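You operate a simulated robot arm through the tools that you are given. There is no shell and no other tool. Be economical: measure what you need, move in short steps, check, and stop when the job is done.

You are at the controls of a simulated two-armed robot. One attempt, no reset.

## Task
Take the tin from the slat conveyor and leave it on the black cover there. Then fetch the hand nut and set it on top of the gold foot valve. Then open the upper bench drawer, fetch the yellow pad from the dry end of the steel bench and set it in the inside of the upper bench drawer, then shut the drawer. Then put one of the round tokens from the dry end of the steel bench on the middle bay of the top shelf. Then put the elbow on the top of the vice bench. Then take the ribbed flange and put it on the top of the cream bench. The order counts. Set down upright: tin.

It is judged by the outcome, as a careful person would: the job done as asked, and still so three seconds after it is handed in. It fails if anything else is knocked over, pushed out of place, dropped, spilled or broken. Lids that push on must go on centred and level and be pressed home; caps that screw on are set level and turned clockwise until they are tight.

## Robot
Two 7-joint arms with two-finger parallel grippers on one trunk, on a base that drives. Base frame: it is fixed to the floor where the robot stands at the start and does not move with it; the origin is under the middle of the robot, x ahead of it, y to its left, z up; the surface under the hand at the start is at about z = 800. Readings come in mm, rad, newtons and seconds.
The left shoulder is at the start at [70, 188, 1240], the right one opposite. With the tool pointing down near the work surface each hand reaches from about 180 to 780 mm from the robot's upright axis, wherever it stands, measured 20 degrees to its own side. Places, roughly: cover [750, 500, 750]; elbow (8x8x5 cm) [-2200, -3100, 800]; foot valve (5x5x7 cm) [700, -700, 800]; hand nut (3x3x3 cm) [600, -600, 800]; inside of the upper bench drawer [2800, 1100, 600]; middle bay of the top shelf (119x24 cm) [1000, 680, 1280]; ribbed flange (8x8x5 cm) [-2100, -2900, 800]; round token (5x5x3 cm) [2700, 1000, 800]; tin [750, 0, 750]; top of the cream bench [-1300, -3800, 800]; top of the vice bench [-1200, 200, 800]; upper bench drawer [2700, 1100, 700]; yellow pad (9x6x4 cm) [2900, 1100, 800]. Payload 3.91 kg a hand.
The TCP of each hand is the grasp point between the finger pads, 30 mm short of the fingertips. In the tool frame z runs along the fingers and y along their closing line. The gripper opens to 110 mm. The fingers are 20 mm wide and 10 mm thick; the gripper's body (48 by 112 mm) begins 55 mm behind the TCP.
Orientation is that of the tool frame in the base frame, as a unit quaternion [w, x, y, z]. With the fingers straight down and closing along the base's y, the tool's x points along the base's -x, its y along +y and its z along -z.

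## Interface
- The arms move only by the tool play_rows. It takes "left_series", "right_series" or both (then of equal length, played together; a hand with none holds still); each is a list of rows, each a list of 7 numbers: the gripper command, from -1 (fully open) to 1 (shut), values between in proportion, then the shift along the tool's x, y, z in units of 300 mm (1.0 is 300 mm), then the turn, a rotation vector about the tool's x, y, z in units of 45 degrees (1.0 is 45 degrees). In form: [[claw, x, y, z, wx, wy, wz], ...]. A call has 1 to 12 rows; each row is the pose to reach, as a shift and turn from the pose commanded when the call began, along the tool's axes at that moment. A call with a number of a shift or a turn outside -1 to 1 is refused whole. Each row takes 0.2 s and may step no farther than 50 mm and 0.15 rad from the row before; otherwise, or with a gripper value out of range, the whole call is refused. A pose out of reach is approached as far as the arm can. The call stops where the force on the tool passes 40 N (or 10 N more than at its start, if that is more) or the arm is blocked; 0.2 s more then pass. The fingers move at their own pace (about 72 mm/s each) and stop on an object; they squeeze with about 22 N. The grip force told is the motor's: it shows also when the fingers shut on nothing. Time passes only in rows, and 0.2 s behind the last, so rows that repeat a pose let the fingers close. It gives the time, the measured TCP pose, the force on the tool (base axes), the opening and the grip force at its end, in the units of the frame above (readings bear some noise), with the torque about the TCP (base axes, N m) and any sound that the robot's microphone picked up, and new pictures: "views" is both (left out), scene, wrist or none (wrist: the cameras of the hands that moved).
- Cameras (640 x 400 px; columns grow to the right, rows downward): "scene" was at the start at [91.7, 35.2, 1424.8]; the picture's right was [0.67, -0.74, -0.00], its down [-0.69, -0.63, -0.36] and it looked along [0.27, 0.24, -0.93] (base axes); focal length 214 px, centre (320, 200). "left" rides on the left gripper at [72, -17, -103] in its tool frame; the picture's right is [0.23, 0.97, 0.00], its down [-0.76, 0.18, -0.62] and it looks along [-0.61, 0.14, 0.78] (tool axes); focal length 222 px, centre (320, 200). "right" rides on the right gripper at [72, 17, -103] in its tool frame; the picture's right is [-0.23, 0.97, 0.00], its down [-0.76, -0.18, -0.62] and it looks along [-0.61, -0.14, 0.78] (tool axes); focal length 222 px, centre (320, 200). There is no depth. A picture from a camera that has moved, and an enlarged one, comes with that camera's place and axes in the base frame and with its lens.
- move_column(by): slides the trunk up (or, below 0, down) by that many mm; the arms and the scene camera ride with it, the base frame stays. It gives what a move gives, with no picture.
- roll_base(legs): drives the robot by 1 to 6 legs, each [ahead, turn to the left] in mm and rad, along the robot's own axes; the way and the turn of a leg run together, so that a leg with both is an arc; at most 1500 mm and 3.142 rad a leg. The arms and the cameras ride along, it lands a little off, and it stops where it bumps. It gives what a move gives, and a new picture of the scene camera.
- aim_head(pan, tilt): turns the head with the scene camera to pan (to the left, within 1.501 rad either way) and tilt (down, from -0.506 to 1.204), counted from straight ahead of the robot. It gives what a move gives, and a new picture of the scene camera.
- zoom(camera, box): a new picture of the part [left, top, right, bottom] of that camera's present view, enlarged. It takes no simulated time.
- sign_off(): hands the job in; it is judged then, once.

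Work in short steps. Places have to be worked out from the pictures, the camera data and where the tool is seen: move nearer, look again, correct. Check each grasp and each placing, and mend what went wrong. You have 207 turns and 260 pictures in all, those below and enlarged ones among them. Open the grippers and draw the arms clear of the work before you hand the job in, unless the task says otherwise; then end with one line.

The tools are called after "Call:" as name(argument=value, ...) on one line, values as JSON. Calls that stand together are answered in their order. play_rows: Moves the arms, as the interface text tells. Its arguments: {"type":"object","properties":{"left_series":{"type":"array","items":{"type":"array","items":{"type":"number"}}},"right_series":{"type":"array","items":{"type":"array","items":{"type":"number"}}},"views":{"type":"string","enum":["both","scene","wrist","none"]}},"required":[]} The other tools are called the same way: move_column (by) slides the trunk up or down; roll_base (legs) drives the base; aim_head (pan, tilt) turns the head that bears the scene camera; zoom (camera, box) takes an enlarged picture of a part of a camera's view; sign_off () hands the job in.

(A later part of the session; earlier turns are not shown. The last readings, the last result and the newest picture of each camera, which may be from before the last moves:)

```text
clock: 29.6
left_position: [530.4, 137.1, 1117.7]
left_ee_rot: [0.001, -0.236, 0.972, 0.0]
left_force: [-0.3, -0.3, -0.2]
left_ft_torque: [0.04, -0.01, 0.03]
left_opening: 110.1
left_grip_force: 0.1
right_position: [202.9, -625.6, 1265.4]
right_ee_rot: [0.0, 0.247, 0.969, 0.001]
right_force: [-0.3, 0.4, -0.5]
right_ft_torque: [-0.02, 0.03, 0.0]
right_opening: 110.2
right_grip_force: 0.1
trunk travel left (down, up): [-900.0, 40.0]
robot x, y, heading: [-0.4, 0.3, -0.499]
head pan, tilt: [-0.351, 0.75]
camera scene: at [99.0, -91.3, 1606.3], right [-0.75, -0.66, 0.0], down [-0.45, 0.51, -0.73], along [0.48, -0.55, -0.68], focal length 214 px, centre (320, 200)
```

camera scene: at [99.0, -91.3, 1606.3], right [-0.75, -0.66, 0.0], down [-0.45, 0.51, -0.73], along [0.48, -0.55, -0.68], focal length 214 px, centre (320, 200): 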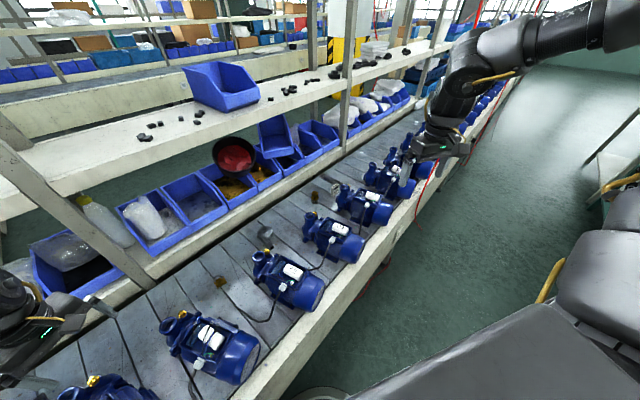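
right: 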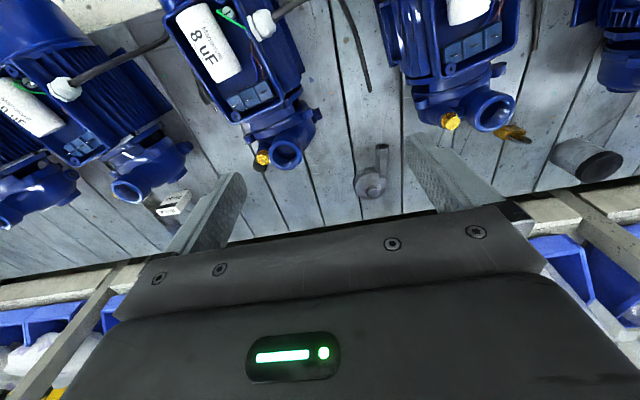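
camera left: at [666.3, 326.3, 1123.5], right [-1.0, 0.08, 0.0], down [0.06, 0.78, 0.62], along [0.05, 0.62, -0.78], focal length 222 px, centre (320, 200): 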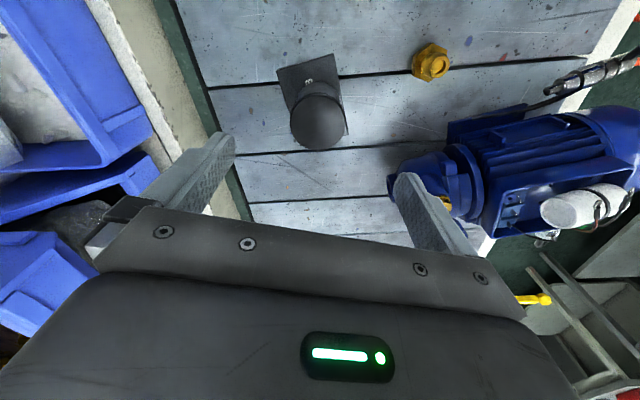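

Now I'll turn to face -y, drive about 350 mm and turn back to face the belt.

Call:
roll_base(legs=[[0, -1.07], [350, 0], [0, 1.67]])

```text
clock: 32.4
left_position: [420.5, -351.6, 1114.8]
left_ee_rot: [-0.004, 0.25, 0.968, -0.003]
left_force: [1.1, 0.4, 0.3]
left_ft_torque: [-0.06, 0.08, 0.02]
left_opening: 109.8
left_grip_force: 0.1
right_position: [-396.8, -497.8, 1274.4]
right_ee_rot: [-0.004, 0.676, 0.737, -0.003]
right_force: [1.1, 0.3, 0.4]
right_ft_torque: [-0.05, 0.06, 0.0]
right_opening: 110.1
right_grip_force: 0.1
trunk travel left (down, up): [-900.0, 40.0]
robot x, y, heading: [-10.9, 4.2, -1.371]
head pan, tilt: [-0.351, 0.75]
stopped in leg 1: the robot was blocked; the commanded pose is now the measured one
camera scene: at [-1.4, -119.2, 1607.2], right [-0.99, 0.15, 0.01], down [0.1, 0.67, -0.74], along [-0.12, -0.73, -0.68], focal length 214 px, centre (320, 200)
```

scene: 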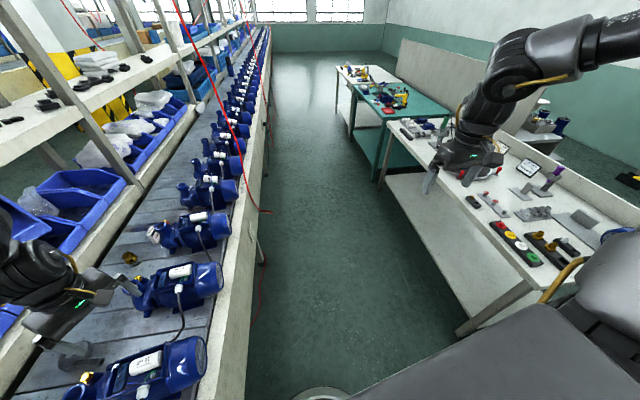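

The turn was blocked at heading -1.37 with no force on either hand. I'll look around for what touches.

Call:
aim_head(pan=-1.3, tilt=0.7)

Call:
aim_head(pan=1.2, tilt=0.7)

```text
clock: 33.6
left_position: [413.5, -356.4, 1115.6]
left_ee_rot: [-0.001, 0.249, 0.968, -0.001]
left_force: [0.2, 1.0, 0.7]
left_ft_torque: [0.02, 0.02, 0.01]
left_opening: 110.0
left_grip_force: 0.1
right_position: [-405.0, -502.5, 1269.2]
right_ee_rot: [-0.002, 0.676, 0.737, 0.001]
right_force: [-0.1, 0.1, -0.2]
right_ft_torque: [-0.01, 0.01, 0.0]
right_opening: 110.0
right_grip_force: 0.0
trunk travel left (down, up): [-900.0, 40.0]
robot x, y, heading: [-7.1, 1.6, -1.373]
head pan, tilt: [-1.3, 0.7]
camera scene: at [-74.2, -82.1, 1611.0], right [-0.45, 0.89, 0.0], down [0.57, 0.29, -0.77], along [-0.68, -0.34, -0.64], focal length 214 px, centre (320, 200)
```

scene: 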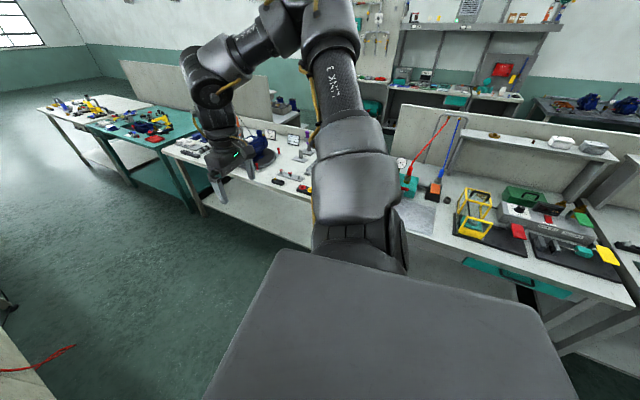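

```text
clock: 35.9
left_position: [411.7, -355.9, 1117.0]
left_ee_rot: [0.0, 0.25, 0.968, -0.001]
left_force: [0.3, -0.6, 0.3]
left_ft_torque: [-0.02, 0.0, -0.02]
left_opening: 110.2
left_grip_force: 0.1
right_position: [-408.1, -504.5, 1268.6]
right_ee_rot: [-0.003, 0.676, 0.737, 0.001]
right_force: [0.3, -0.4, 0.6]
right_ft_torque: [-0.01, 0.01, 0.03]
right_opening: 109.7
right_grip_force: 0.1
trunk travel left (down, up): [-900.0, 40.0]
robot x, y, heading: [-11.2, 5.5, -1.372]
head pan, tilt: [1.201, 0.7]
camera scene: at [82.3, -60.3, 1610.7], right [-0.17, -0.98, 0.0], down [-0.63, 0.11, -0.77], along [0.75, -0.13, -0.64], focal length 214 px, centre (320, 200)
```

scene: 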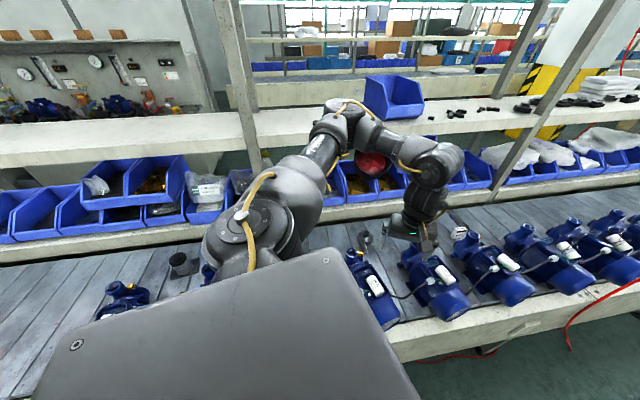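

Nothing touches the arms, so the base corner probably met the conveyor frame (front edge about x 320). I'll turn back, retreat 140 mm to mid-aisle and turn again.

Call:
roll_base(legs=[[0, 0.87], [-150, 0], [0, -1.07]])

```text
clock: 42.2
left_position: [201.6, -359.0, 1116.2]
left_ee_rot: [-0.001, 0.341, 0.94, -0.001]
left_force: [0.3, 0.3, 0.4]
left_ft_torque: [-0.02, 0.0, -0.01]
left_opening: 110.0
left_grip_force: 0.2
right_position: [-630.7, -345.7, 1268.9]
right_ee_rot: [-0.002, 0.744, 0.668, 0.001]
right_force: [-0.9, -0.1, -0.6]
right_ft_torque: [-0.01, 0.01, -0.04]
right_opening: 110.2
right_grip_force: 0.1
trunk travel left (down, up): [-900.0, 40.0]
robot x, y, heading: [-143.9, 76.1, -1.567]
head pan, tilt: [1.201, 0.7]
camera scene: at [-64.2, -4.3, 1610.7], right [-0.36, -0.93, 0.0], down [-0.6, 0.23, -0.76], along [0.71, -0.27, -0.64], focal length 214 px, centre (320, 200)
```

scene: 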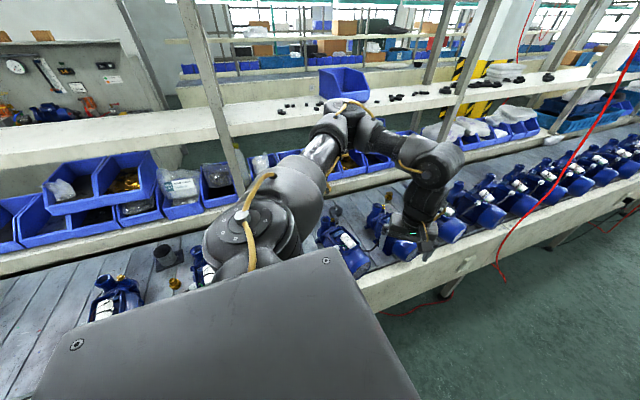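

Clear this time. I'll drive 430 mm along the aisle, turn to face the belt and approach to the starting distance.

Call:
roll_base(legs=[[430, 0], [0, 1.567], [130, 0]])

Call:
aim_head(pan=-0.3, tilt=0.85)

```text
clock: 49.5
left_position: [426.5, -15.8, 1118.1]
left_ee_rot: [0.0, -0.417, 0.909, -0.003]
left_force: [0.0, -0.2, 0.4]
left_ft_torque: [-0.01, -0.02, 0.03]
left_opening: 109.8
left_grip_force: 0.2
right_position: [403.7, -846.9, 1268.5]
right_ee_rot: [-0.001, 0.06, 0.998, -0.001]
right_force: [-0.3, -0.2, -0.2]
right_ft_torque: [0.01, -0.02, 0.02]
right_opening: 109.7
right_grip_force: 0.1
trunk travel left (down, up): [-900.0, 40.0]
robot x, y, heading: [-13.0, -357.0, -0.01]
head pan, tilt: [1.201, 0.7]
camera scene: at [65.9, -279.2, 1610.9], right [0.93, -0.37, 0.0], down [-0.24, -0.6, -0.77], along [0.28, 0.71, -0.64], focal length 214 px, centre (320, 200)
```

scene: 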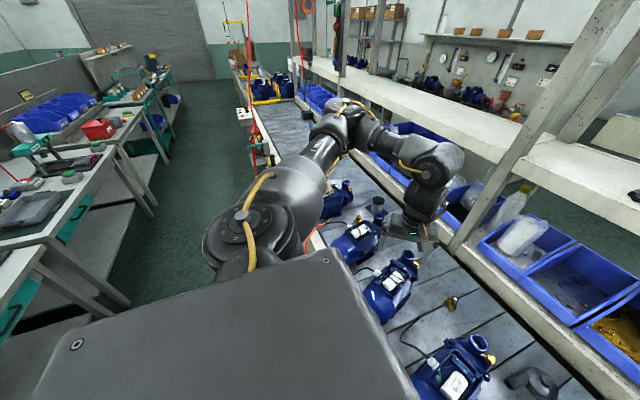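

```text
clock: 51.1
left_position: [429.5, -14.6, 1116.8]
left_ee_rot: [0.0, -0.417, 0.909, -0.001]
left_force: [-0.4, 0.2, -0.8]
left_ft_torque: [0.01, -0.02, 0.03]
left_opening: 109.9
left_grip_force: 0.1
right_position: [405.2, -847.3, 1268.9]
right_ee_rot: [-0.001, 0.061, 0.998, -0.001]
right_force: [0.2, -0.2, 0.3]
right_ft_torque: [0.01, 0.0, 0.02]
right_opening: 110.1
right_grip_force: 0.0
trunk travel left (down, up): [-900.0, 40.0]
robot x, y, heading: [-12.9, -353.6, -0.009]
head pan, tilt: [-0.3, 0.85]
camera scene: at [112.1, -382.0, 1598.5], right [-0.3, -0.95, 0.0], down [-0.72, 0.23, -0.66], along [0.63, -0.2, -0.75], focal length 214 px, centre (320, 200)
```

scene: 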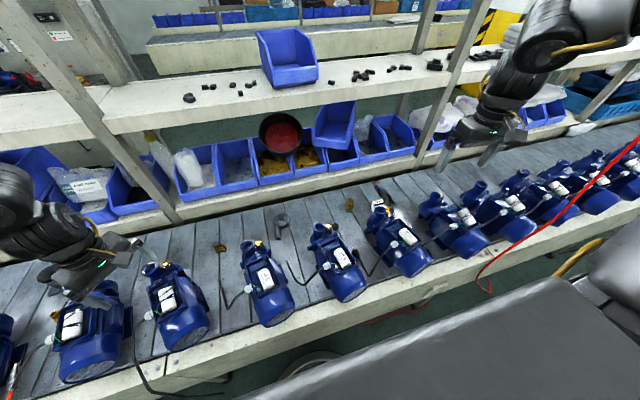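

I'll zoom on the belt area around the foot valve to locate the nut.

Call:
zoom(camera="scene", box=[310, 170, 438, 250])

```text
5.00 times, centred on (374, 210) of scene
camera zoom: at [112.1, -382.0, 1598.5], right [-0.3, -0.95, 0.0], down [-0.72, 0.23, -0.66], along [0.63, -0.2, -0.75], focal length 1072 px, centre (50, 150)
```

zoom: 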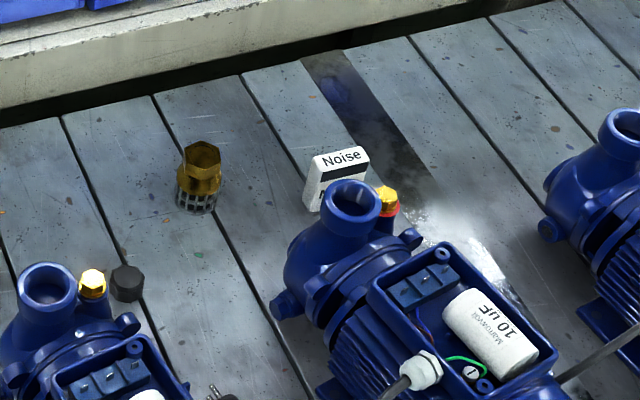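

The black hex nut is at about [590, -603] and the valve top at [664, -698, 885]. I'll bring the right hand over the nut while yawing right, so the camera side clears the pump outlet.

Call:
play_rows(right_series=[[-1, -0.064, 0.11, 0.0, 0, 0, 0.125], [-1, -0.128, 0.22, 0.06, 0, 0, 0.25], [-1, -0.192, 0.33, 0.12, 0, 0, 0.375], [-1, -0.256, 0.44, 0.18, 0, 0, 0.5], [-1, -0.32, 0.55, 0.24, 0, 0, 0.625], [-1, -0.385, 0.66, 0.3, 0, 0, 0.75], [-1, -0.45, 0.77, 0.36, 0, 0, 0.875], [-1, -0.513, 0.883, 0.42, 0, 0, 1.0]], views="wrist")

```text
clock: 52.9
left_position: [430.1, -17.6, 1116.7]
left_ee_rot: [-0.001, -0.417, 0.909, 0.0]
left_force: [-0.4, -0.7, 0.3]
left_ft_torque: [0.0, 0.01, -0.01]
left_opening: 109.8
left_grip_force: 0.0
right_position: [591.1, -767.9, 1215.4]
right_ee_rot: [-0.004, 0.436, 0.9, -0.001]
right_force: [-0.4, 0.5, -0.6]
right_ft_torque: [0.0, -0.02, -0.03]
right_opening: 109.9
right_grip_force: 0.1
right hand out of reach, approached as far as the arm can: row 5, 6, 7, 8
trunk travel left (down, up): [-900.0, 40.0]
robot x, y, heading: [-15.0, -354.7, -0.007]
head pan, tilt: [-0.3, 0.85]
camera right: at [561.5, -700.3, 1318.6], right [0.91, 0.42, -0.01], down [0.34, -0.71, 0.62], along [0.26, -0.56, -0.79], focal length 222 px, centre (320, 200)
```

right: 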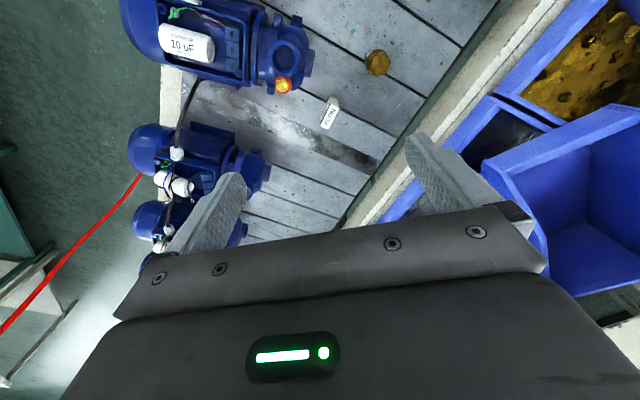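

The hand stalled high, so I'll lower to z 1110 and then move over the nut.

Call:
play_rows(right_series=[[-1, 0, 0, 0.12, 0, 0, 0], [-1, 0, 0, 0.24, 0, 0, 0], [-1, 0, 0, 0.35, 0, 0, 0], [-1, 0.1, 0.085, 0.35, 0, 0, 0], [-1, 0.2, 0.17, 0.35, 0, 0, 0], [-1, 0.3, 0.255, 0.35, 0, 0, 0], [-1, 0.43, 0.34, 0.35, 0, 0, 0]], views="wrist")

```text
clock: 54.5
left_position: [429.6, -15.8, 1116.0]
left_ee_rot: [-0.001, -0.418, 0.909, -0.001]
left_force: [-0.3, 0.0, 0.7]
left_ft_torque: [-0.02, 0.02, -0.01]
left_opening: 109.9
left_grip_force: 0.2
right_position: [599.7, -773.7, 1202.8]
right_ee_rot: [-0.004, 0.435, 0.9, -0.002]
right_force: [-0.2, -0.2, 0.3]
right_ft_torque: [0.0, -0.02, 0.03]
right_opening: 110.0
right_grip_force: 0.0
right hand out of reach, approached as far as the arm can: row 1, 2, 3, 4, 5, 6, 7
trunk travel left (down, up): [-900.0, 40.0]
robot x, y, heading: [-11.7, -354.8, -0.014]
head pan, tilt: [-0.3, 0.85]
camera right: at [568.9, -705.9, 1305.2], right [0.91, 0.42, -0.01], down [0.34, -0.71, 0.62], along [0.26, -0.56, -0.78], focal length 222 px, centre (320, 200)
```

right: 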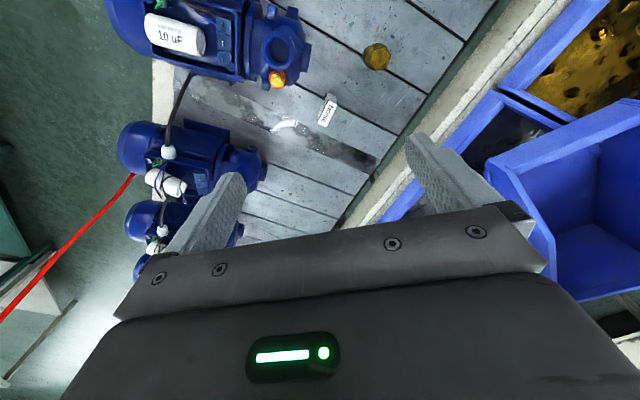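

A joint limit again. The right arm may prefer the opposite yaw, so I'll undo it and then descend.

Call:
play_rows(right_series=[[-1, 0, 0, 0.0, 0, 0, -0.18], [-1, 0, 0, 0.0, 0, 0, -0.36], [-1, 0, 0, 0.05, 0, 0, -0.54], [-1, 0, 0, 0.1, 0, 0, -0.72], [-1, 0, 0, 0.18, 0, 0, -0.9], [-1, 0, 0, 0.25, 0, 0, -1.0], [-1, 0.1, 0.085, 0.3, 0, 0, -1.0], [-1, 0.2, 0.17, 0.3, 0, 0, -1.0], [-1, 0.3, 0.255, 0.3, 0, 0, -1.0]], views="wrist")

```text
clock: 56.5
left_position: [428.2, -15.7, 1116.7]
left_ee_rot: [0.0, -0.417, 0.909, 0.0]
left_force: [-0.2, 0.4, -0.6]
left_ft_torque: [0.02, 0.0, 0.0]
left_opening: 110.1
left_grip_force: 0.0
right_position: [553.3, -696.8, 1139.9]
right_ee_rot: [-0.001, 0.06, 0.998, -0.001]
right_force: [-0.4, -0.1, -0.2]
right_ft_torque: [-0.02, -0.01, 0.01]
right_opening: 110.0
right_grip_force: 0.0
right hand out of reach, approached as far as the arm can: row 5, 6, 7, 8, 9
trunk travel left (down, up): [-900.0, 40.0]
robot x, y, heading: [-13.5, -355.8, -0.008]
head pan, tilt: [-0.3, 0.85]
camera right: at [484.3, -671.7, 1242.8], right [0.34, 0.94, 0.0], down [0.74, -0.27, 0.62], along [0.58, -0.21, -0.78], focal length 222 px, centre (320, 200)
```

right: 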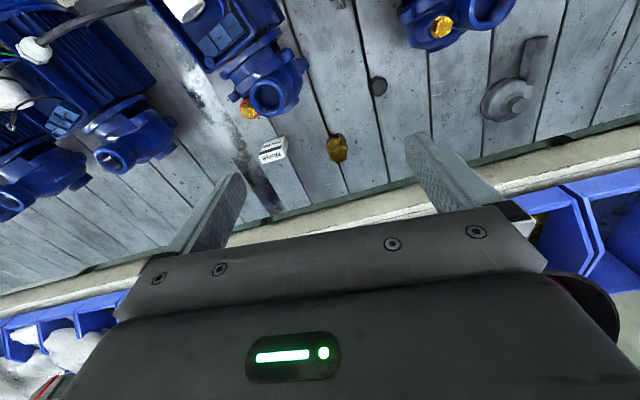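

Same-sign behaviour as the left arm, so I'll yaw further left and descend.

Call:
play_rows(right_series=[[-1, 0, 0, 0.0, 0, 0, -0.18], [-1, 0, 0, 0.0, 0, 0, -0.36], [-1, 0, 0, 0.0, 0, 0, -0.54], [-1, -0.05, 0.07, 0.05, 0, 0, -0.7], [-1, -0.08, 0.14, 0.1, 0, 0, -0.7], [-1, -0.08, 0.2, 0.2, 0, 0, -0.7]], views="wrist")

```text
clock: 57.9
left_position: [428.6, -16.3, 1117.5]
left_ee_rot: [0.001, -0.417, 0.909, 0.0]
left_force: [0.2, 0.0, 0.2]
left_ft_torque: [0.02, 0.0, 0.03]
left_opening: 109.9
left_grip_force: 0.1
right_position: [533.3, -685.3, 1123.0]
right_ee_rot: [-0.002, -0.214, 0.977, 0.0]
right_force: [0.2, 0.0, 0.4]
right_ft_torque: [-0.02, 0.01, 0.0]
right_opening: 109.7
right_grip_force: 0.1
right hand out of reach, approached as far as the arm can: row 4, 5, 6
trunk travel left (down, up): [-900.0, 40.0]
robot x, y, heading: [-12.8, -356.9, -0.005]
head pan, tilt: [-0.3, 0.85]
camera right: at [461.9, -699.6, 1226.0], right [-0.2, 0.98, 0.0], down [0.77, 0.16, 0.62], along [0.61, 0.12, -0.78], focal length 222 px, centre (320, 200)
```

right: 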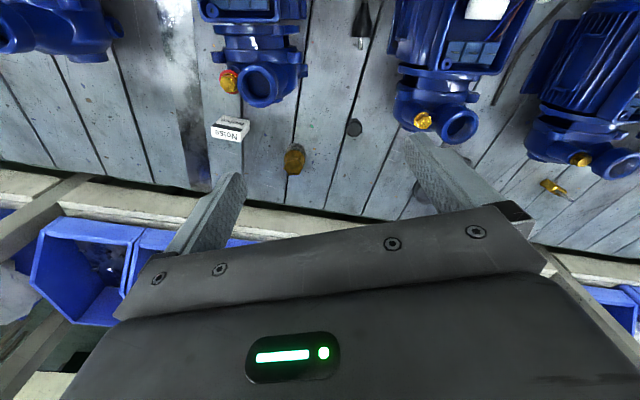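

Left yaw made it worse, so negative yaw is the right direction and more of it is needed. I'll turn far right in two calls.

Call:
play_rows(right_series=[[-1, 0, 0, 0, 0, 0, 0.18], [-1, 0, 0, 0, 0, 0, 0.36], [-1, 0, 0, 0, 0, 0, 0.54], [-1, 0, 0, 0, 0, 0, 0.72], [-1, 0, 0, 0, 0, 0, 0.86], [-1, 0, 0, 0, 0, 0, 1.0]], views="none")

Call:
play_rows(right_series=[[-1, 0, 0, 0, 0, 0, 0.18], [-1, 0, 0, 0, 0, 0, 0.36], [-1, 0, 0, 0, 0, 0, 0.54], [-1, 0, 0, 0, 0, 0, 0.72], [-1, 0, 0, 0, 0, 0, 0.86], [-1, 0, 0, 0, 0, 0, 1.0]], views="none")

```text
clock: 59.3
left_position: [430.5, -15.5, 1116.3]
left_ee_rot: [0.0, -0.417, 0.909, 0.0]
left_force: [-0.7, 0.5, -0.4]
left_ft_torque: [0.02, 0.02, 0.0]
left_opening: 110.0
left_grip_force: 0.0
right_position: [534.1, -686.4, 1124.0]
right_ee_rot: [-0.001, 0.177, 0.984, -0.001]
right_force: [-0.3, -0.6, 0.3]
right_ft_torque: [0.01, 0.03, 0.01]
right_opening: 110.1
right_grip_force: 0.2
trunk travel left (down, up): [-900.0, 40.0]
robot x, y, heading: [-12.7, -355.7, -0.01]
head pan, tilt: [-0.3, 0.85]
```

```text
clock: 60.7
left_position: [428.0, -19.2, 1117.2]
left_ee_rot: [0.001, -0.417, 0.909, 0.0]
left_force: [-0.9, -0.2, 0.6]
left_ft_torque: [0.0, 0.02, 0.02]
left_opening: 110.0
left_grip_force: 0.0
right_position: [576.8, -823.5, 1222.0]
right_ee_rot: [-0.003, 0.507, 0.862, -0.001]
right_force: [0.2, 0.0, 0.0]
right_ft_torque: [0.02, -0.03, 0.0]
right_opening: 110.1
right_grip_force: 0.1
right hand out of reach, approached as far as the arm can: row 1, 2, 3, 4, 5, 6
trunk travel left (down, up): [-900.0, 40.0]
robot x, y, heading: [-12.3, -353.3, -0.011]
head pan, tilt: [-0.3, 0.85]
```

The right arm's posture is unfavourable here, while the left arm works well at this kind of bearing. I'll tuck the right arm in, then move the base so the left arm faces the nut and valve as it did the tin.

Call:
play_rows(right_series=[[-1, 0.08, -0.07, -0.01, 0, 0, -0.17], [-1, 0.16, -0.14, -0.02, 0, 0, -0.34], [-1, 0.24, -0.21, -0.03, 0, 0, -0.51], [-1, 0.32, -0.28, -0.04, 0, 0, -0.68], [-1, 0.4, -0.35, -0.05, 0, 0, -0.84], [-1, 0.47, -0.41, -0.06, 0, 0, -1.0]], views="none")

Call:
roll_base(legs=[[-140, 0], [0, -1.57], [230, 0], [0, 1.07]])

```text
clock: 62.1
left_position: [427.2, -15.1, 1117.8]
left_ee_rot: [0.0, -0.417, 0.909, -0.001]
left_force: [-0.4, -0.6, 0.7]
left_ft_torque: [-0.03, -0.03, 0.01]
left_opening: 110.0
left_grip_force: 0.0
right_position: [399.0, -759.5, 1242.2]
right_ee_rot: [-0.001, 0.136, 0.991, -0.001]
right_force: [0.0, 0.1, -0.5]
right_ft_torque: [-0.03, -0.01, 0.01]
right_opening: 110.1
right_grip_force: 0.0
trunk travel left (down, up): [-900.0, 40.0]
robot x, y, heading: [-14.7, -352.9, -0.012]
head pan, tilt: [-0.3, 0.85]
```

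```text
clock: 71.3
left_position: [396.8, -496.5, 1116.5]
left_ee_rot: [0.001, -0.184, 0.983, 0.0]
left_force: [-0.3, 0.1, 0.5]
left_ft_torque: [0.01, -0.01, 0.02]
left_opening: 109.6
left_grip_force: 0.1
right_position: [22.6, -1140.0, 1241.4]
right_ee_rot: [-0.003, 0.374, 0.927, 0.0]
right_force: [-0.7, 0.1, 0.8]
right_ft_torque: [-0.02, -0.02, 0.01]
right_opening: 110.0
right_grip_force: 0.0
trunk travel left (down, up): [-900.0, 40.0]
robot x, y, heading: [-152.9, -589.1, -0.501]
head pan, tilt: [-0.3, 0.85]
camera scene: at [-54.3, -669.8, 1598.4], right [-0.72, -0.7, 0.0], down [-0.52, 0.54, -0.66], along [0.46, -0.47, -0.75], focal length 214 px, centre (320, 200)
```

scene: 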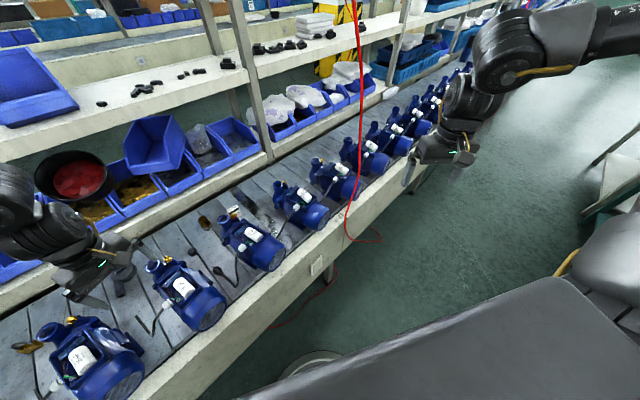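

Now I'll approach the belt by 140 mm.

Call:
roll_base(legs=[[140, 0]])

Call:
zoom(camera="left", box=[0, 0, 640, 400])

```text
clock: 72.6
left_position: [517.6, -561.4, 1117.5]
left_ee_rot: [0.0, -0.184, 0.983, -0.002]
left_force: [-0.9, -0.4, 0.5]
left_ft_torque: [-0.03, -0.04, 0.0]
left_opening: 109.9
left_grip_force: 0.0
right_position: [142.6, -1204.8, 1242.1]
right_ee_rot: [-0.001, 0.373, 0.928, 0.0]
right_force: [-0.7, 0.2, 0.0]
right_ft_torque: [0.01, -0.02, 0.01]
right_opening: 110.1
right_grip_force: 0.1
trunk travel left (down, up): [-900.0, 40.0]
robot x, y, heading: [-30.0, -651.9, -0.499]
head pan, tilt: [-0.3, 0.85]
camera scene: at [65.7, -734.5, 1598.7], right [-0.72, -0.7, 0.0], down [-0.52, 0.54, -0.66], along [0.46, -0.47, -0.75], focal length 214 px, centre (320, 200)
```

scene: 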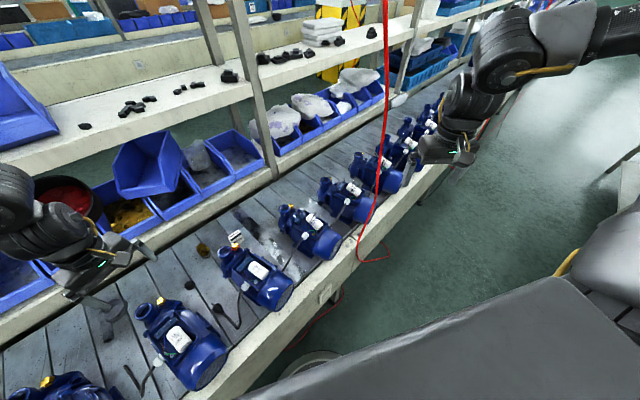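

```text
1.00 times, centred on (320, 200) of left (not enlarged: the box is as wide or as high as the picture)
camera zoom: at [455.8, -602.9, 1219.7], right [-0.56, 0.83, 0.0], down [0.64, 0.44, 0.62], along [0.52, 0.35, -0.78], focal length 222 px, centre (320, 200)
```

zoom: 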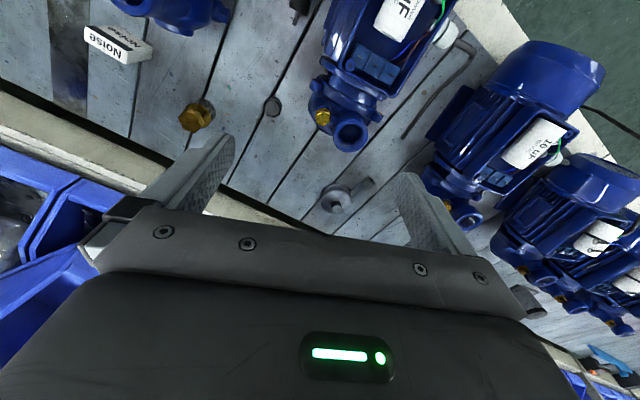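

The nut is at [592, -607], matching the earlier estimate. I'll move above it at z 1000.

Call:
play_rows(left_series=[[-1, -0.06, -0.08, 0, 0, 0, -0.05], [-1, -0.12, -0.16, 0.0, 0, 0, -0.1], [-1, -0.177, -0.23, 0.1, 0, 0, -0.13], [-1, -0.177, -0.23, 0.25, 0, 0, -0.13], [-1, -0.177, -0.23, 0.39, 0, 0, -0.13]], views="wrist")

```text
clock: 73.8
left_position: [593.7, -608.0, 999.9]
left_ee_rot: [0.0, -0.235, 0.972, -0.001]
left_force: [0.3, -1.2, 0.3]
left_ft_torque: [0.01, 0.0, 0.0]
left_opening: 110.0
left_grip_force: 0.0
right_position: [143.9, -1203.9, 1243.3]
right_ee_rot: [-0.004, 0.373, 0.928, 0.001]
right_force: [0.0, 0.2, -0.8]
right_ft_torque: [0.01, -0.01, -0.02]
right_opening: 110.0
right_grip_force: 0.0
trunk travel left (down, up): [-900.0, 40.0]
robot x, y, heading: [-29.9, -655.8, -0.499]
head pan, tilt: [-0.3, 0.85]
camera left: at [536.3, -655.1, 1101.9], right [-0.65, 0.76, 0.0], down [0.6, 0.51, 0.62], along [0.48, 0.4, -0.78], focal length 222 px, centre (320, 200)
```

left: 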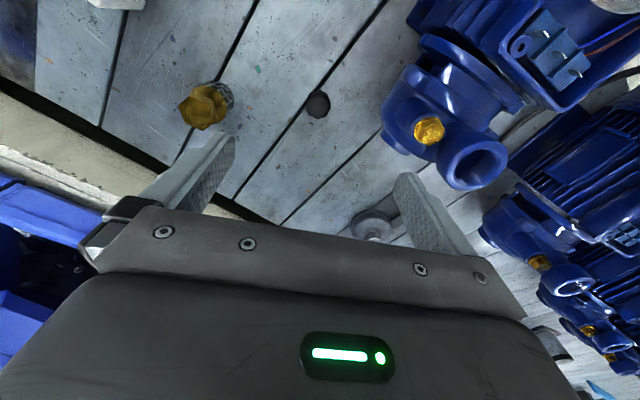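

Reach is fine. I'll zoom to check the nut and valve details.

Call:
zoom(camera="left", box=[170, 60, 362, 180])

```text
3.33 times, centred on (266, 120) of left
camera zoom: at [536.3, -655.1, 1101.9], right [-0.65, 0.76, 0.0], down [0.6, 0.51, 0.62], along [0.48, 0.4, -0.78], focal length 740 px, centre (500, 467)
```

zoom: 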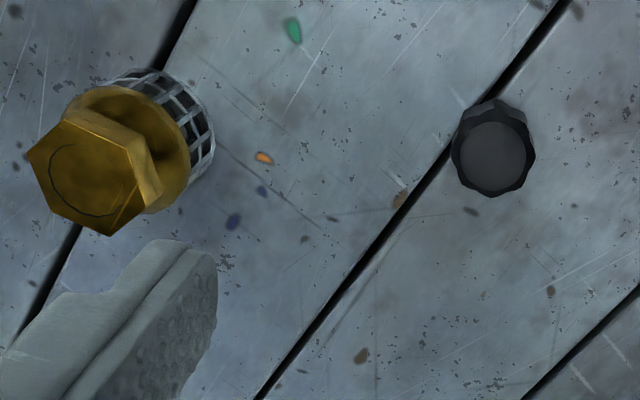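

The valve top is a solid hex and the nut is about 28 mm wide at [595, -610]. I'll descend with the fingers at roughly 70 mm.

Call:
play_rows(left_series=[[-0.27, 0, -0.007, 0.1, 0, 0, 0], [-0.27, 0, -0.007, 0.22, 0, 0, 0], [-0.27, 0, -0.007, 0.34, 0, 0, 0], [-0.27, 0, -0.007, 0.42, 0, 0, 0], [-0.27, 0, -0.007, 0.46, 0, 0, 0], [-0.27, 0, -0.007, 0.485, 0, 0, 0]], views="wrist")

```text
clock: 75.2
left_position: [594.0, -609.8, 854.8]
left_ee_rot: [0.0, -0.235, 0.972, -0.001]
left_force: [0.1, 0.0, 0.1]
left_ft_torque: [-0.04, 0.01, 0.01]
left_opening: 69.6
left_grip_force: 0.1
right_position: [145.3, -1205.8, 1241.1]
right_ee_rot: [-0.003, 0.373, 0.928, 0.0]
right_force: [0.1, -0.9, 0.9]
right_ft_torque: [-0.01, 0.0, 0.0]
right_opening: 109.8
right_grip_force: 0.0
trunk travel left (down, up): [-900.0, 40.0]
robot x, y, heading: [-30.8, -654.2, -0.502]
head pan, tilt: [-0.3, 0.85]
camera left: at [537.5, -657.4, 956.5], right [-0.65, 0.76, 0.0], down [0.6, 0.51, 0.62], along [0.48, 0.4, -0.78], focal length 222 px, centre (320, 200)
```

left: 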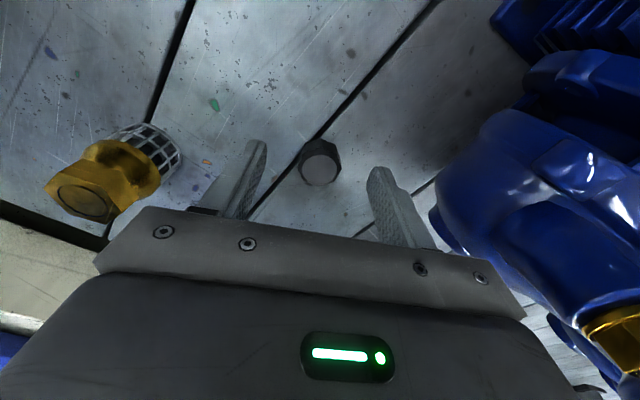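

The nut is about 7 mm toward the camera from the TCP. I'll shift 6 mm, lower 4 mm and close.

Call:
play_rows(left_series=[[-0.27, 0.02, 0, 0.0, 0, 0, 0], [-0.27, 0.02, 0, 0.013, 0, 0, 0], [0.2, 0.02, 0, 0.013, 0, 0, 0], [0.6, 0.02, 0, 0.013, 0, 0, 0], [1, 0.02, 0, 0.013, 0, 0, 0], [1, 0.02, 0, 0.013, 0, 0, 0]], views="wrist")

```text
clock: 76.6
left_position: [589.1, -611.8, 851.3]
left_ee_rot: [-0.001, -0.234, 0.972, -0.001]
left_force: [0.3, 0.3, 0.0]
left_ft_torque: [0.0, 0.02, -0.03]
left_opening: 27.8
left_grip_force: 21.7
right_position: [144.1, -1206.1, 1240.3]
right_ee_rot: [-0.003, 0.373, 0.928, 0.0]
right_force: [-0.3, 0.7, -0.1]
right_ft_torque: [0.0, -0.02, 0.02]
right_opening: 110.0
right_grip_force: 0.1
trunk travel left (down, up): [-900.0, 40.0]
robot x, y, heading: [-30.7, -650.1, -0.502]
head pan, tilt: [-0.3, 0.85]
camera left: at [531.9, -660.0, 952.5], right [-0.65, 0.76, 0.0], down [0.6, 0.51, 0.62], along [0.48, 0.4, -0.78], focal length 222 px, centre (320, 200)
```

left: 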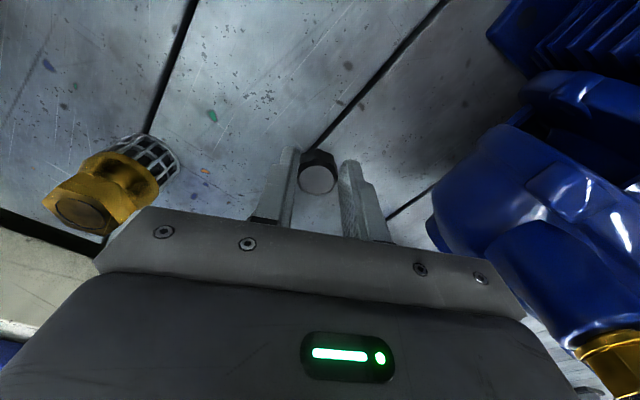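

The nut is held at 27.8 mm. I'll lift 110 mm and move it over the valve.

Call:
play_rows(left_series=[[1, 0, 0, -0.12, 0, 0, 0], [1, 0, 0, -0.25, 0, 0, 0], [1, 0, 0, -0.37, 0, 0, 0], [1, -0.035, -0.127, -0.37, 0, 0, 0], [1, -0.07, -0.253, -0.37, 0, 0, 0], [1, -0.106, -0.38, -0.37, 0, 0, 0]], views="wrist")

Call:
aim_head(pan=0.4, tilt=0.85)

```text
clock: 78.0
left_position: [668.9, -701.4, 961.7]
left_ee_rot: [-0.001, -0.235, 0.972, 0.001]
left_force: [-0.1, -0.4, -0.2]
left_ft_torque: [0.02, 0.04, 0.01]
left_opening: 27.6
left_grip_force: 21.7
right_position: [143.3, -1207.8, 1241.8]
right_ee_rot: [-0.003, 0.372, 0.928, 0.002]
right_force: [-0.3, 0.2, -0.8]
right_ft_torque: [0.03, -0.02, -0.02]
right_opening: 110.0
right_grip_force: 0.2
trunk travel left (down, up): [-900.0, 40.0]
robot x, y, heading: [-30.9, -649.5, -0.496]
head pan, tilt: [-0.3, 0.85]
camera left: at [612.8, -749.6, 1063.1], right [-0.65, 0.76, 0.0], down [0.6, 0.5, 0.62], along [0.48, 0.4, -0.78], focal length 222 px, centre (320, 200)
```

left: 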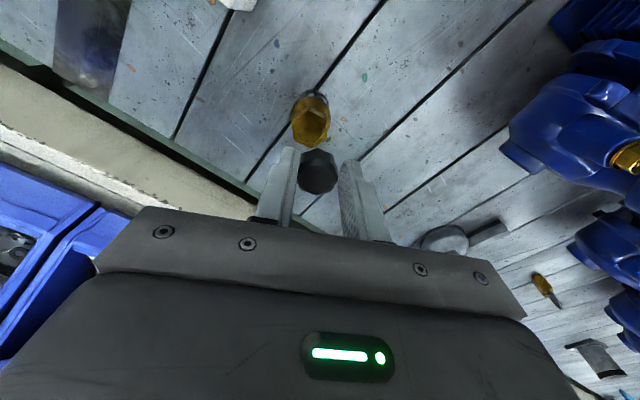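

```text
clock: 79.1
left_position: [669.0, -699.3, 961.4]
left_ee_rot: [-0.001, -0.234, 0.972, 0.0]
left_force: [-0.5, 0.6, -1.3]
left_ft_torque: [0.02, -0.01, 0.0]
left_opening: 27.7
left_grip_force: 22.0
right_position: [143.7, -1205.7, 1241.2]
right_ee_rot: [-0.003, 0.373, 0.928, 0.0]
right_force: [-0.8, -0.3, -0.5]
right_ft_torque: [0.0, -0.01, 0.01]
right_opening: 110.2
right_grip_force: 0.1
trunk travel left (down, up): [-900.0, 40.0]
robot x, y, heading: [-29.9, -656.4, -0.499]
head pan, tilt: [0.4, 0.85]
camera scene: at [91.8, -687.7, 1598.4], right [-0.1, -0.99, 0.0], down [-0.75, 0.08, -0.66], along [0.66, -0.07, -0.75], focal length 214 px, centre (320, 200)
```

scene: 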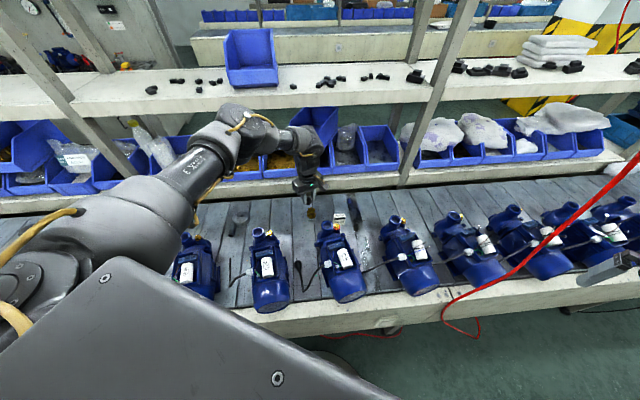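

I'll zoom the scene view on the nut above the valve.

Call:
zoom(camera="scene", box=[286, 180, 334, 230])

Call:
zoom(camera="left", box=[256, 80, 384, 200])

```text
8.00 times, centred on (310, 205) of scene
camera zoom: at [91.8, -687.7, 1598.4], right [-0.1, -0.99, 0.0], down [-0.75, 0.08, -0.66], along [0.66, -0.07, -0.75], focal length 1716 px, centre (400, 160)
```

zoom: 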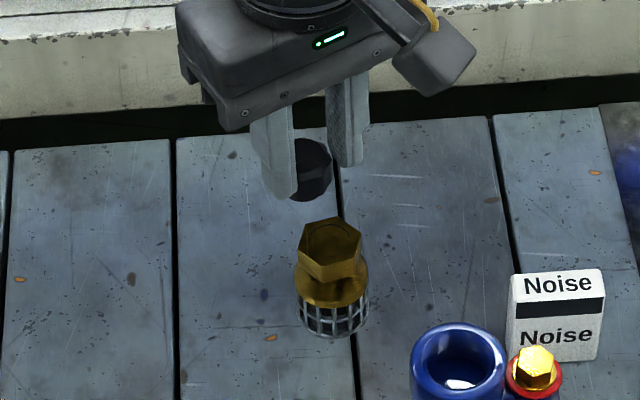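

```text
3.33 times, centred on (320, 140) of left
camera zoom: at [612.9, -747.5, 1062.3], right [-0.65, 0.76, 0.0], down [0.6, 0.51, 0.62], along [0.48, 0.4, -0.78], focal length 740 px, centre (320, 400)
```

zoom: 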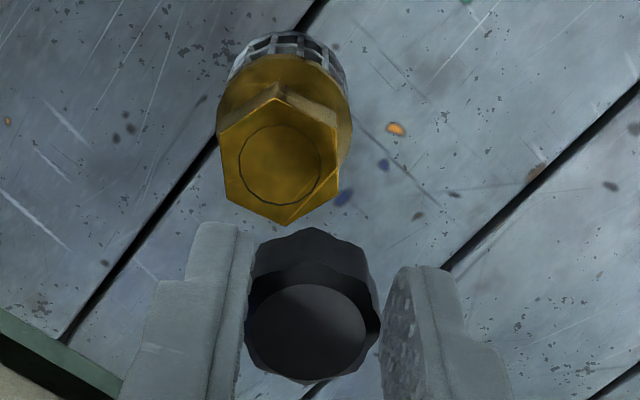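

Valve top is at [672, -711, 879] and the nut at about [667, -704]. I'll shift by [5, -7] and lower 30 mm.

Call:
play_rows(left_series=[[1, -0.007, -0.028, 0, 0, 0, 0], [1, -0.007, -0.028, 0.05, 0, 0, 0], [1, -0.007, -0.028, 0.1, 0, 0, 0]], views="none")

Call:
zoom(camera="scene", box=[290, 185, 338, 230])

Call:
zoom(camera="left", box=[256, 100, 384, 220])

```text
clock: 79.9
left_position: [675.7, -706.0, 931.4]
left_ee_rot: [-0.001, -0.235, 0.972, 0.0]
left_force: [-0.2, 0.0, -0.2]
left_ft_torque: [-0.02, 0.01, 0.03]
left_opening: 27.7
left_grip_force: 21.9
right_position: [143.9, -1205.2, 1241.8]
right_ee_rot: [-0.003, 0.373, 0.928, 0.001]
right_force: [0.6, 0.4, -1.6]
right_ft_torque: [0.01, 0.03, 0.0]
right_opening: 109.8
right_grip_force: 0.1
trunk travel left (down, up): [-900.0, 40.0]
robot x, y, heading: [-29.9, -653.5, -0.498]
head pan, tilt: [0.4, 0.85]
```

```text
8.89 times, centred on (314, 208) of scene
camera zoom: at [92.0, -687.8, 1598.5], right [-0.1, -0.99, 0.0], down [-0.75, 0.08, -0.66], along [0.66, -0.07, -0.75], focal length 1906 px, centre (373, 133)
```

zoom: 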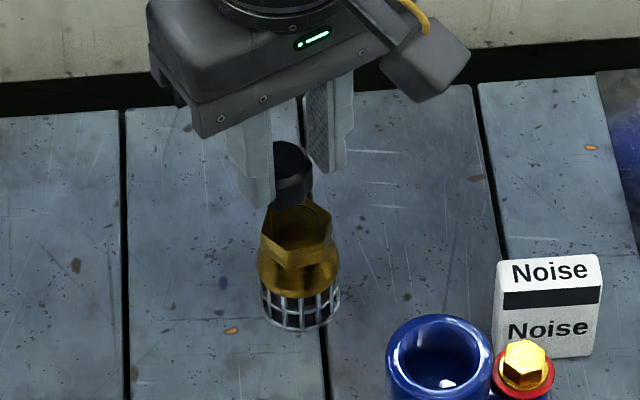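

```text
3.33 times, centred on (320, 160) of left
camera zoom: at [618.4, -753.6, 1032.5], right [-0.65, 0.76, 0.0], down [0.6, 0.51, 0.62], along [0.47, 0.4, -0.78], focal length 740 px, centre (320, 333)
```

zoom: 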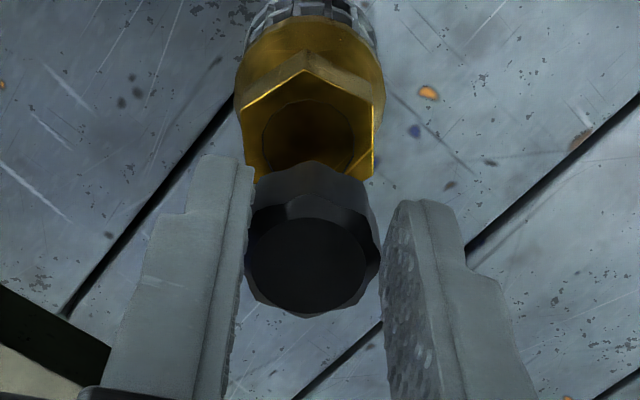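

Averaging both views, the nut needs a [-5, -4] shift. I'll apply it and lower 12 mm.

Call:
play_rows(left_series=[[1, 0.02, -0.005, 0, 0, 0, 0], [1, 0.02, -0.005, 0.02, 0, 0, 0], [1, 0.02, -0.005, 0.04, 0, 0, 0]], views="none")

Call:
zoom(camera="scene", box=[290, 190, 338, 220])

Call:
zoom(camera="left", box=[256, 110, 384, 230])

```text
clock: 80.7
left_position: [671.7, -709.3, 919.9]
left_ee_rot: [-0.001, -0.234, 0.972, 0.0]
left_force: [-0.2, 0.1, -0.2]
left_ft_torque: [-0.01, 0.02, 0.02]
left_opening: 27.8
left_grip_force: 21.8
right_position: [143.1, -1204.9, 1241.4]
right_ee_rot: [-0.003, 0.373, 0.928, 0.0]
right_force: [-0.4, -0.5, 0.9]
right_ft_torque: [-0.02, -0.07, 0.01]
right_opening: 110.2
right_grip_force: 0.0
trunk travel left (down, up): [-900.0, 40.0]
robot x, y, heading: [-28.2, -652.1, -0.5]
head pan, tilt: [0.4, 0.85]
```

```text
13.33 times, centred on (314, 205) of scene
camera zoom: at [91.9, -687.8, 1598.4], right [-0.1, -0.99, 0.0], down [-0.75, 0.08, -0.66], along [0.66, -0.07, -0.75], focal length 2860 px, centre (400, 133)
```

zoom: 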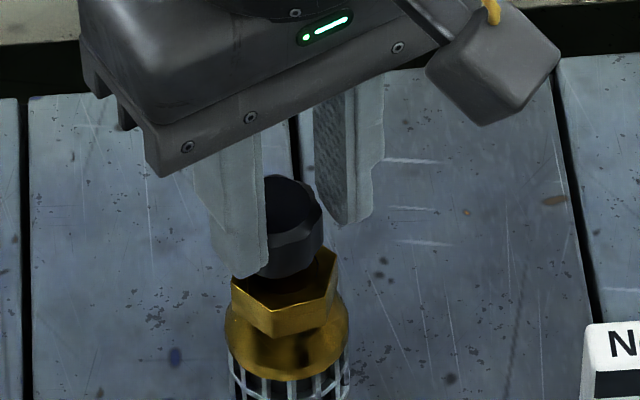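

```text
3.33 times, centred on (320, 170) of left
camera zoom: at [614.1, -757.5, 1021.4], right [-0.65, 0.76, 0.0], down [0.6, 0.51, 0.62], along [0.48, 0.4, -0.78], focal length 740 px, centre (320, 300)
```

zoom: 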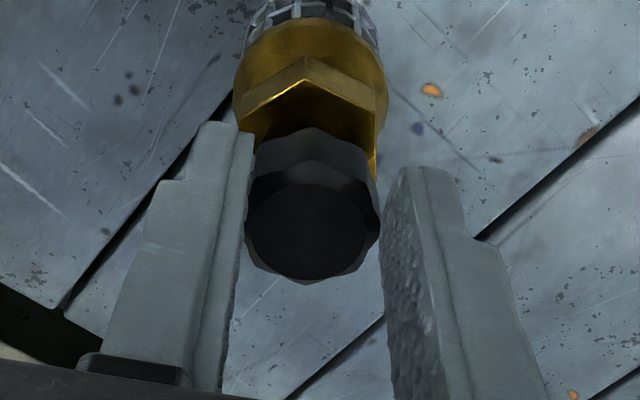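

Nearly centred. I'll shift 2 mm and lower until contact.

Call:
play_rows(left_series=[[1, 0.008, 0, 0, 0, 0, 0], [1, 0.008, 0, 0.01, 0, 0, 0], [1, 0.008, 0, 0.02, 0, 0, 0], [1, 0.008, 0, 0.028, 0, 0, 0]], views="none")

Call:
zoom(camera="scene", box=[290, 190, 338, 220])

```text
clock: 81.7
left_position: [668.4, -709.3, 914.2]
left_ee_rot: [0.003, -0.236, 0.972, -0.002]
left_force: [1.6, 1.0, 17.1]
left_ft_torque: [0.22, -0.25, 0.02]
left_opening: 27.8
left_grip_force: 22.3
right_position: [142.5, -1204.0, 1242.9]
right_ee_rot: [-0.002, 0.372, 0.928, 0.001]
right_force: [0.1, 0.7, 0.8]
right_ft_torque: [-0.01, -0.03, -0.01]
right_opening: 110.0
right_grip_force: 0.1
trunk travel left (down, up): [-900.0, 40.0]
robot x, y, heading: [-29.5, -653.8, -0.499]
head pan, tilt: [0.4, 0.85]
```

```text
13.33 times, centred on (314, 205) of scene
camera zoom: at [88.7, -687.1, 1599.0], right [-0.1, -0.99, 0.0], down [-0.75, 0.08, -0.66], along [0.66, -0.07, -0.75], focal length 2860 px, centre (400, 133)
```

zoom: 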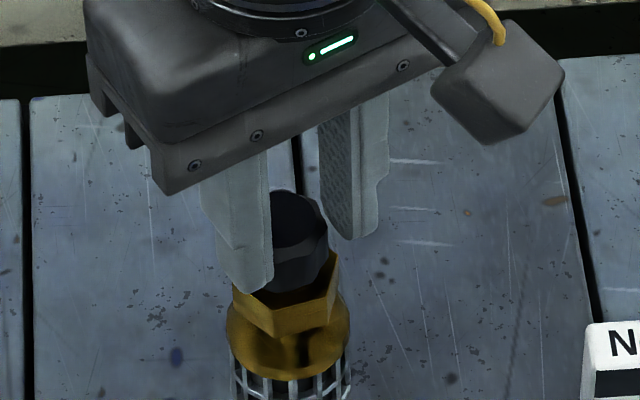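

Contact at 17 N with the nut centred on the hex. I'll relieve slightly, open to a moderate width and rise.

Call:
play_rows(left_series=[[1, 0, 0, -0.01, 0, 0, 0], [0.6, 0, 0, -0.01, 0, 0, 0], [0.2, 0, 0, -0.01, 0, 0, 0], [-0.2, 0, 0, -0.01, 0, 0, 0], [-0.2, 0, 0, -0.01, 0, 0, 0], [-0.2, 0, 0, -0.1, 0, 0, 0], [-0.2, 0, 0, -0.25, 0, 0, 0], [-0.2, 0, 0, -0.4, 0, 0, 0], [-0.2, 0, 0, -0.55, 0, 0, 0], [-0.2, 0, 0, -0.7, 0, 0, 0]], views="wrist")

Call:
zoom(camera="scene", box=[290, 190, 338, 220])

```text
clock: 83.9
left_position: [667.9, -711.8, 1122.3]
left_ee_rot: [-0.001, -0.235, 0.972, 0.0]
left_force: [0.5, 0.1, -0.3]
left_ft_torque: [0.04, -0.02, 0.01]
left_opening: 66.1
left_grip_force: 0.1
right_position: [143.5, -1204.0, 1240.5]
right_ee_rot: [-0.003, 0.373, 0.928, 0.001]
right_force: [-0.6, -0.1, 0.4]
right_ft_torque: [0.02, -0.03, -0.01]
right_opening: 109.9
right_grip_force: 0.0
trunk travel left (down, up): [-900.0, 40.0]
robot x, y, heading: [-27.4, -653.8, -0.503]
head pan, tilt: [0.4, 0.85]
camera left: at [610.4, -759.0, 1223.6], right [-0.65, 0.76, 0.0], down [0.6, 0.51, 0.62], along [0.48, 0.4, -0.78], focal length 222 px, centre (320, 200)
```

left: 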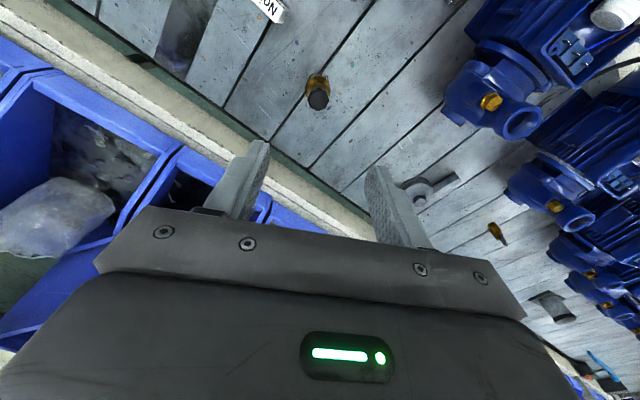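

```text
13.33 times, centred on (314, 205) of scene
camera zoom: at [89.8, -687.6, 1598.5], right [-0.1, -0.99, 0.0], down [-0.75, 0.08, -0.66], along [0.66, -0.07, -0.75], focal length 2860 px, centre (400, 133)
```

zoom: 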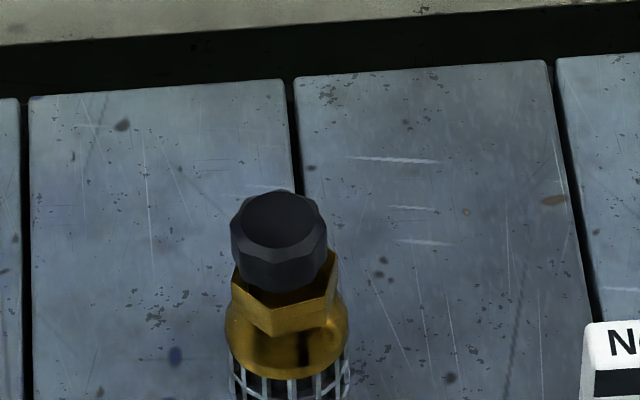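

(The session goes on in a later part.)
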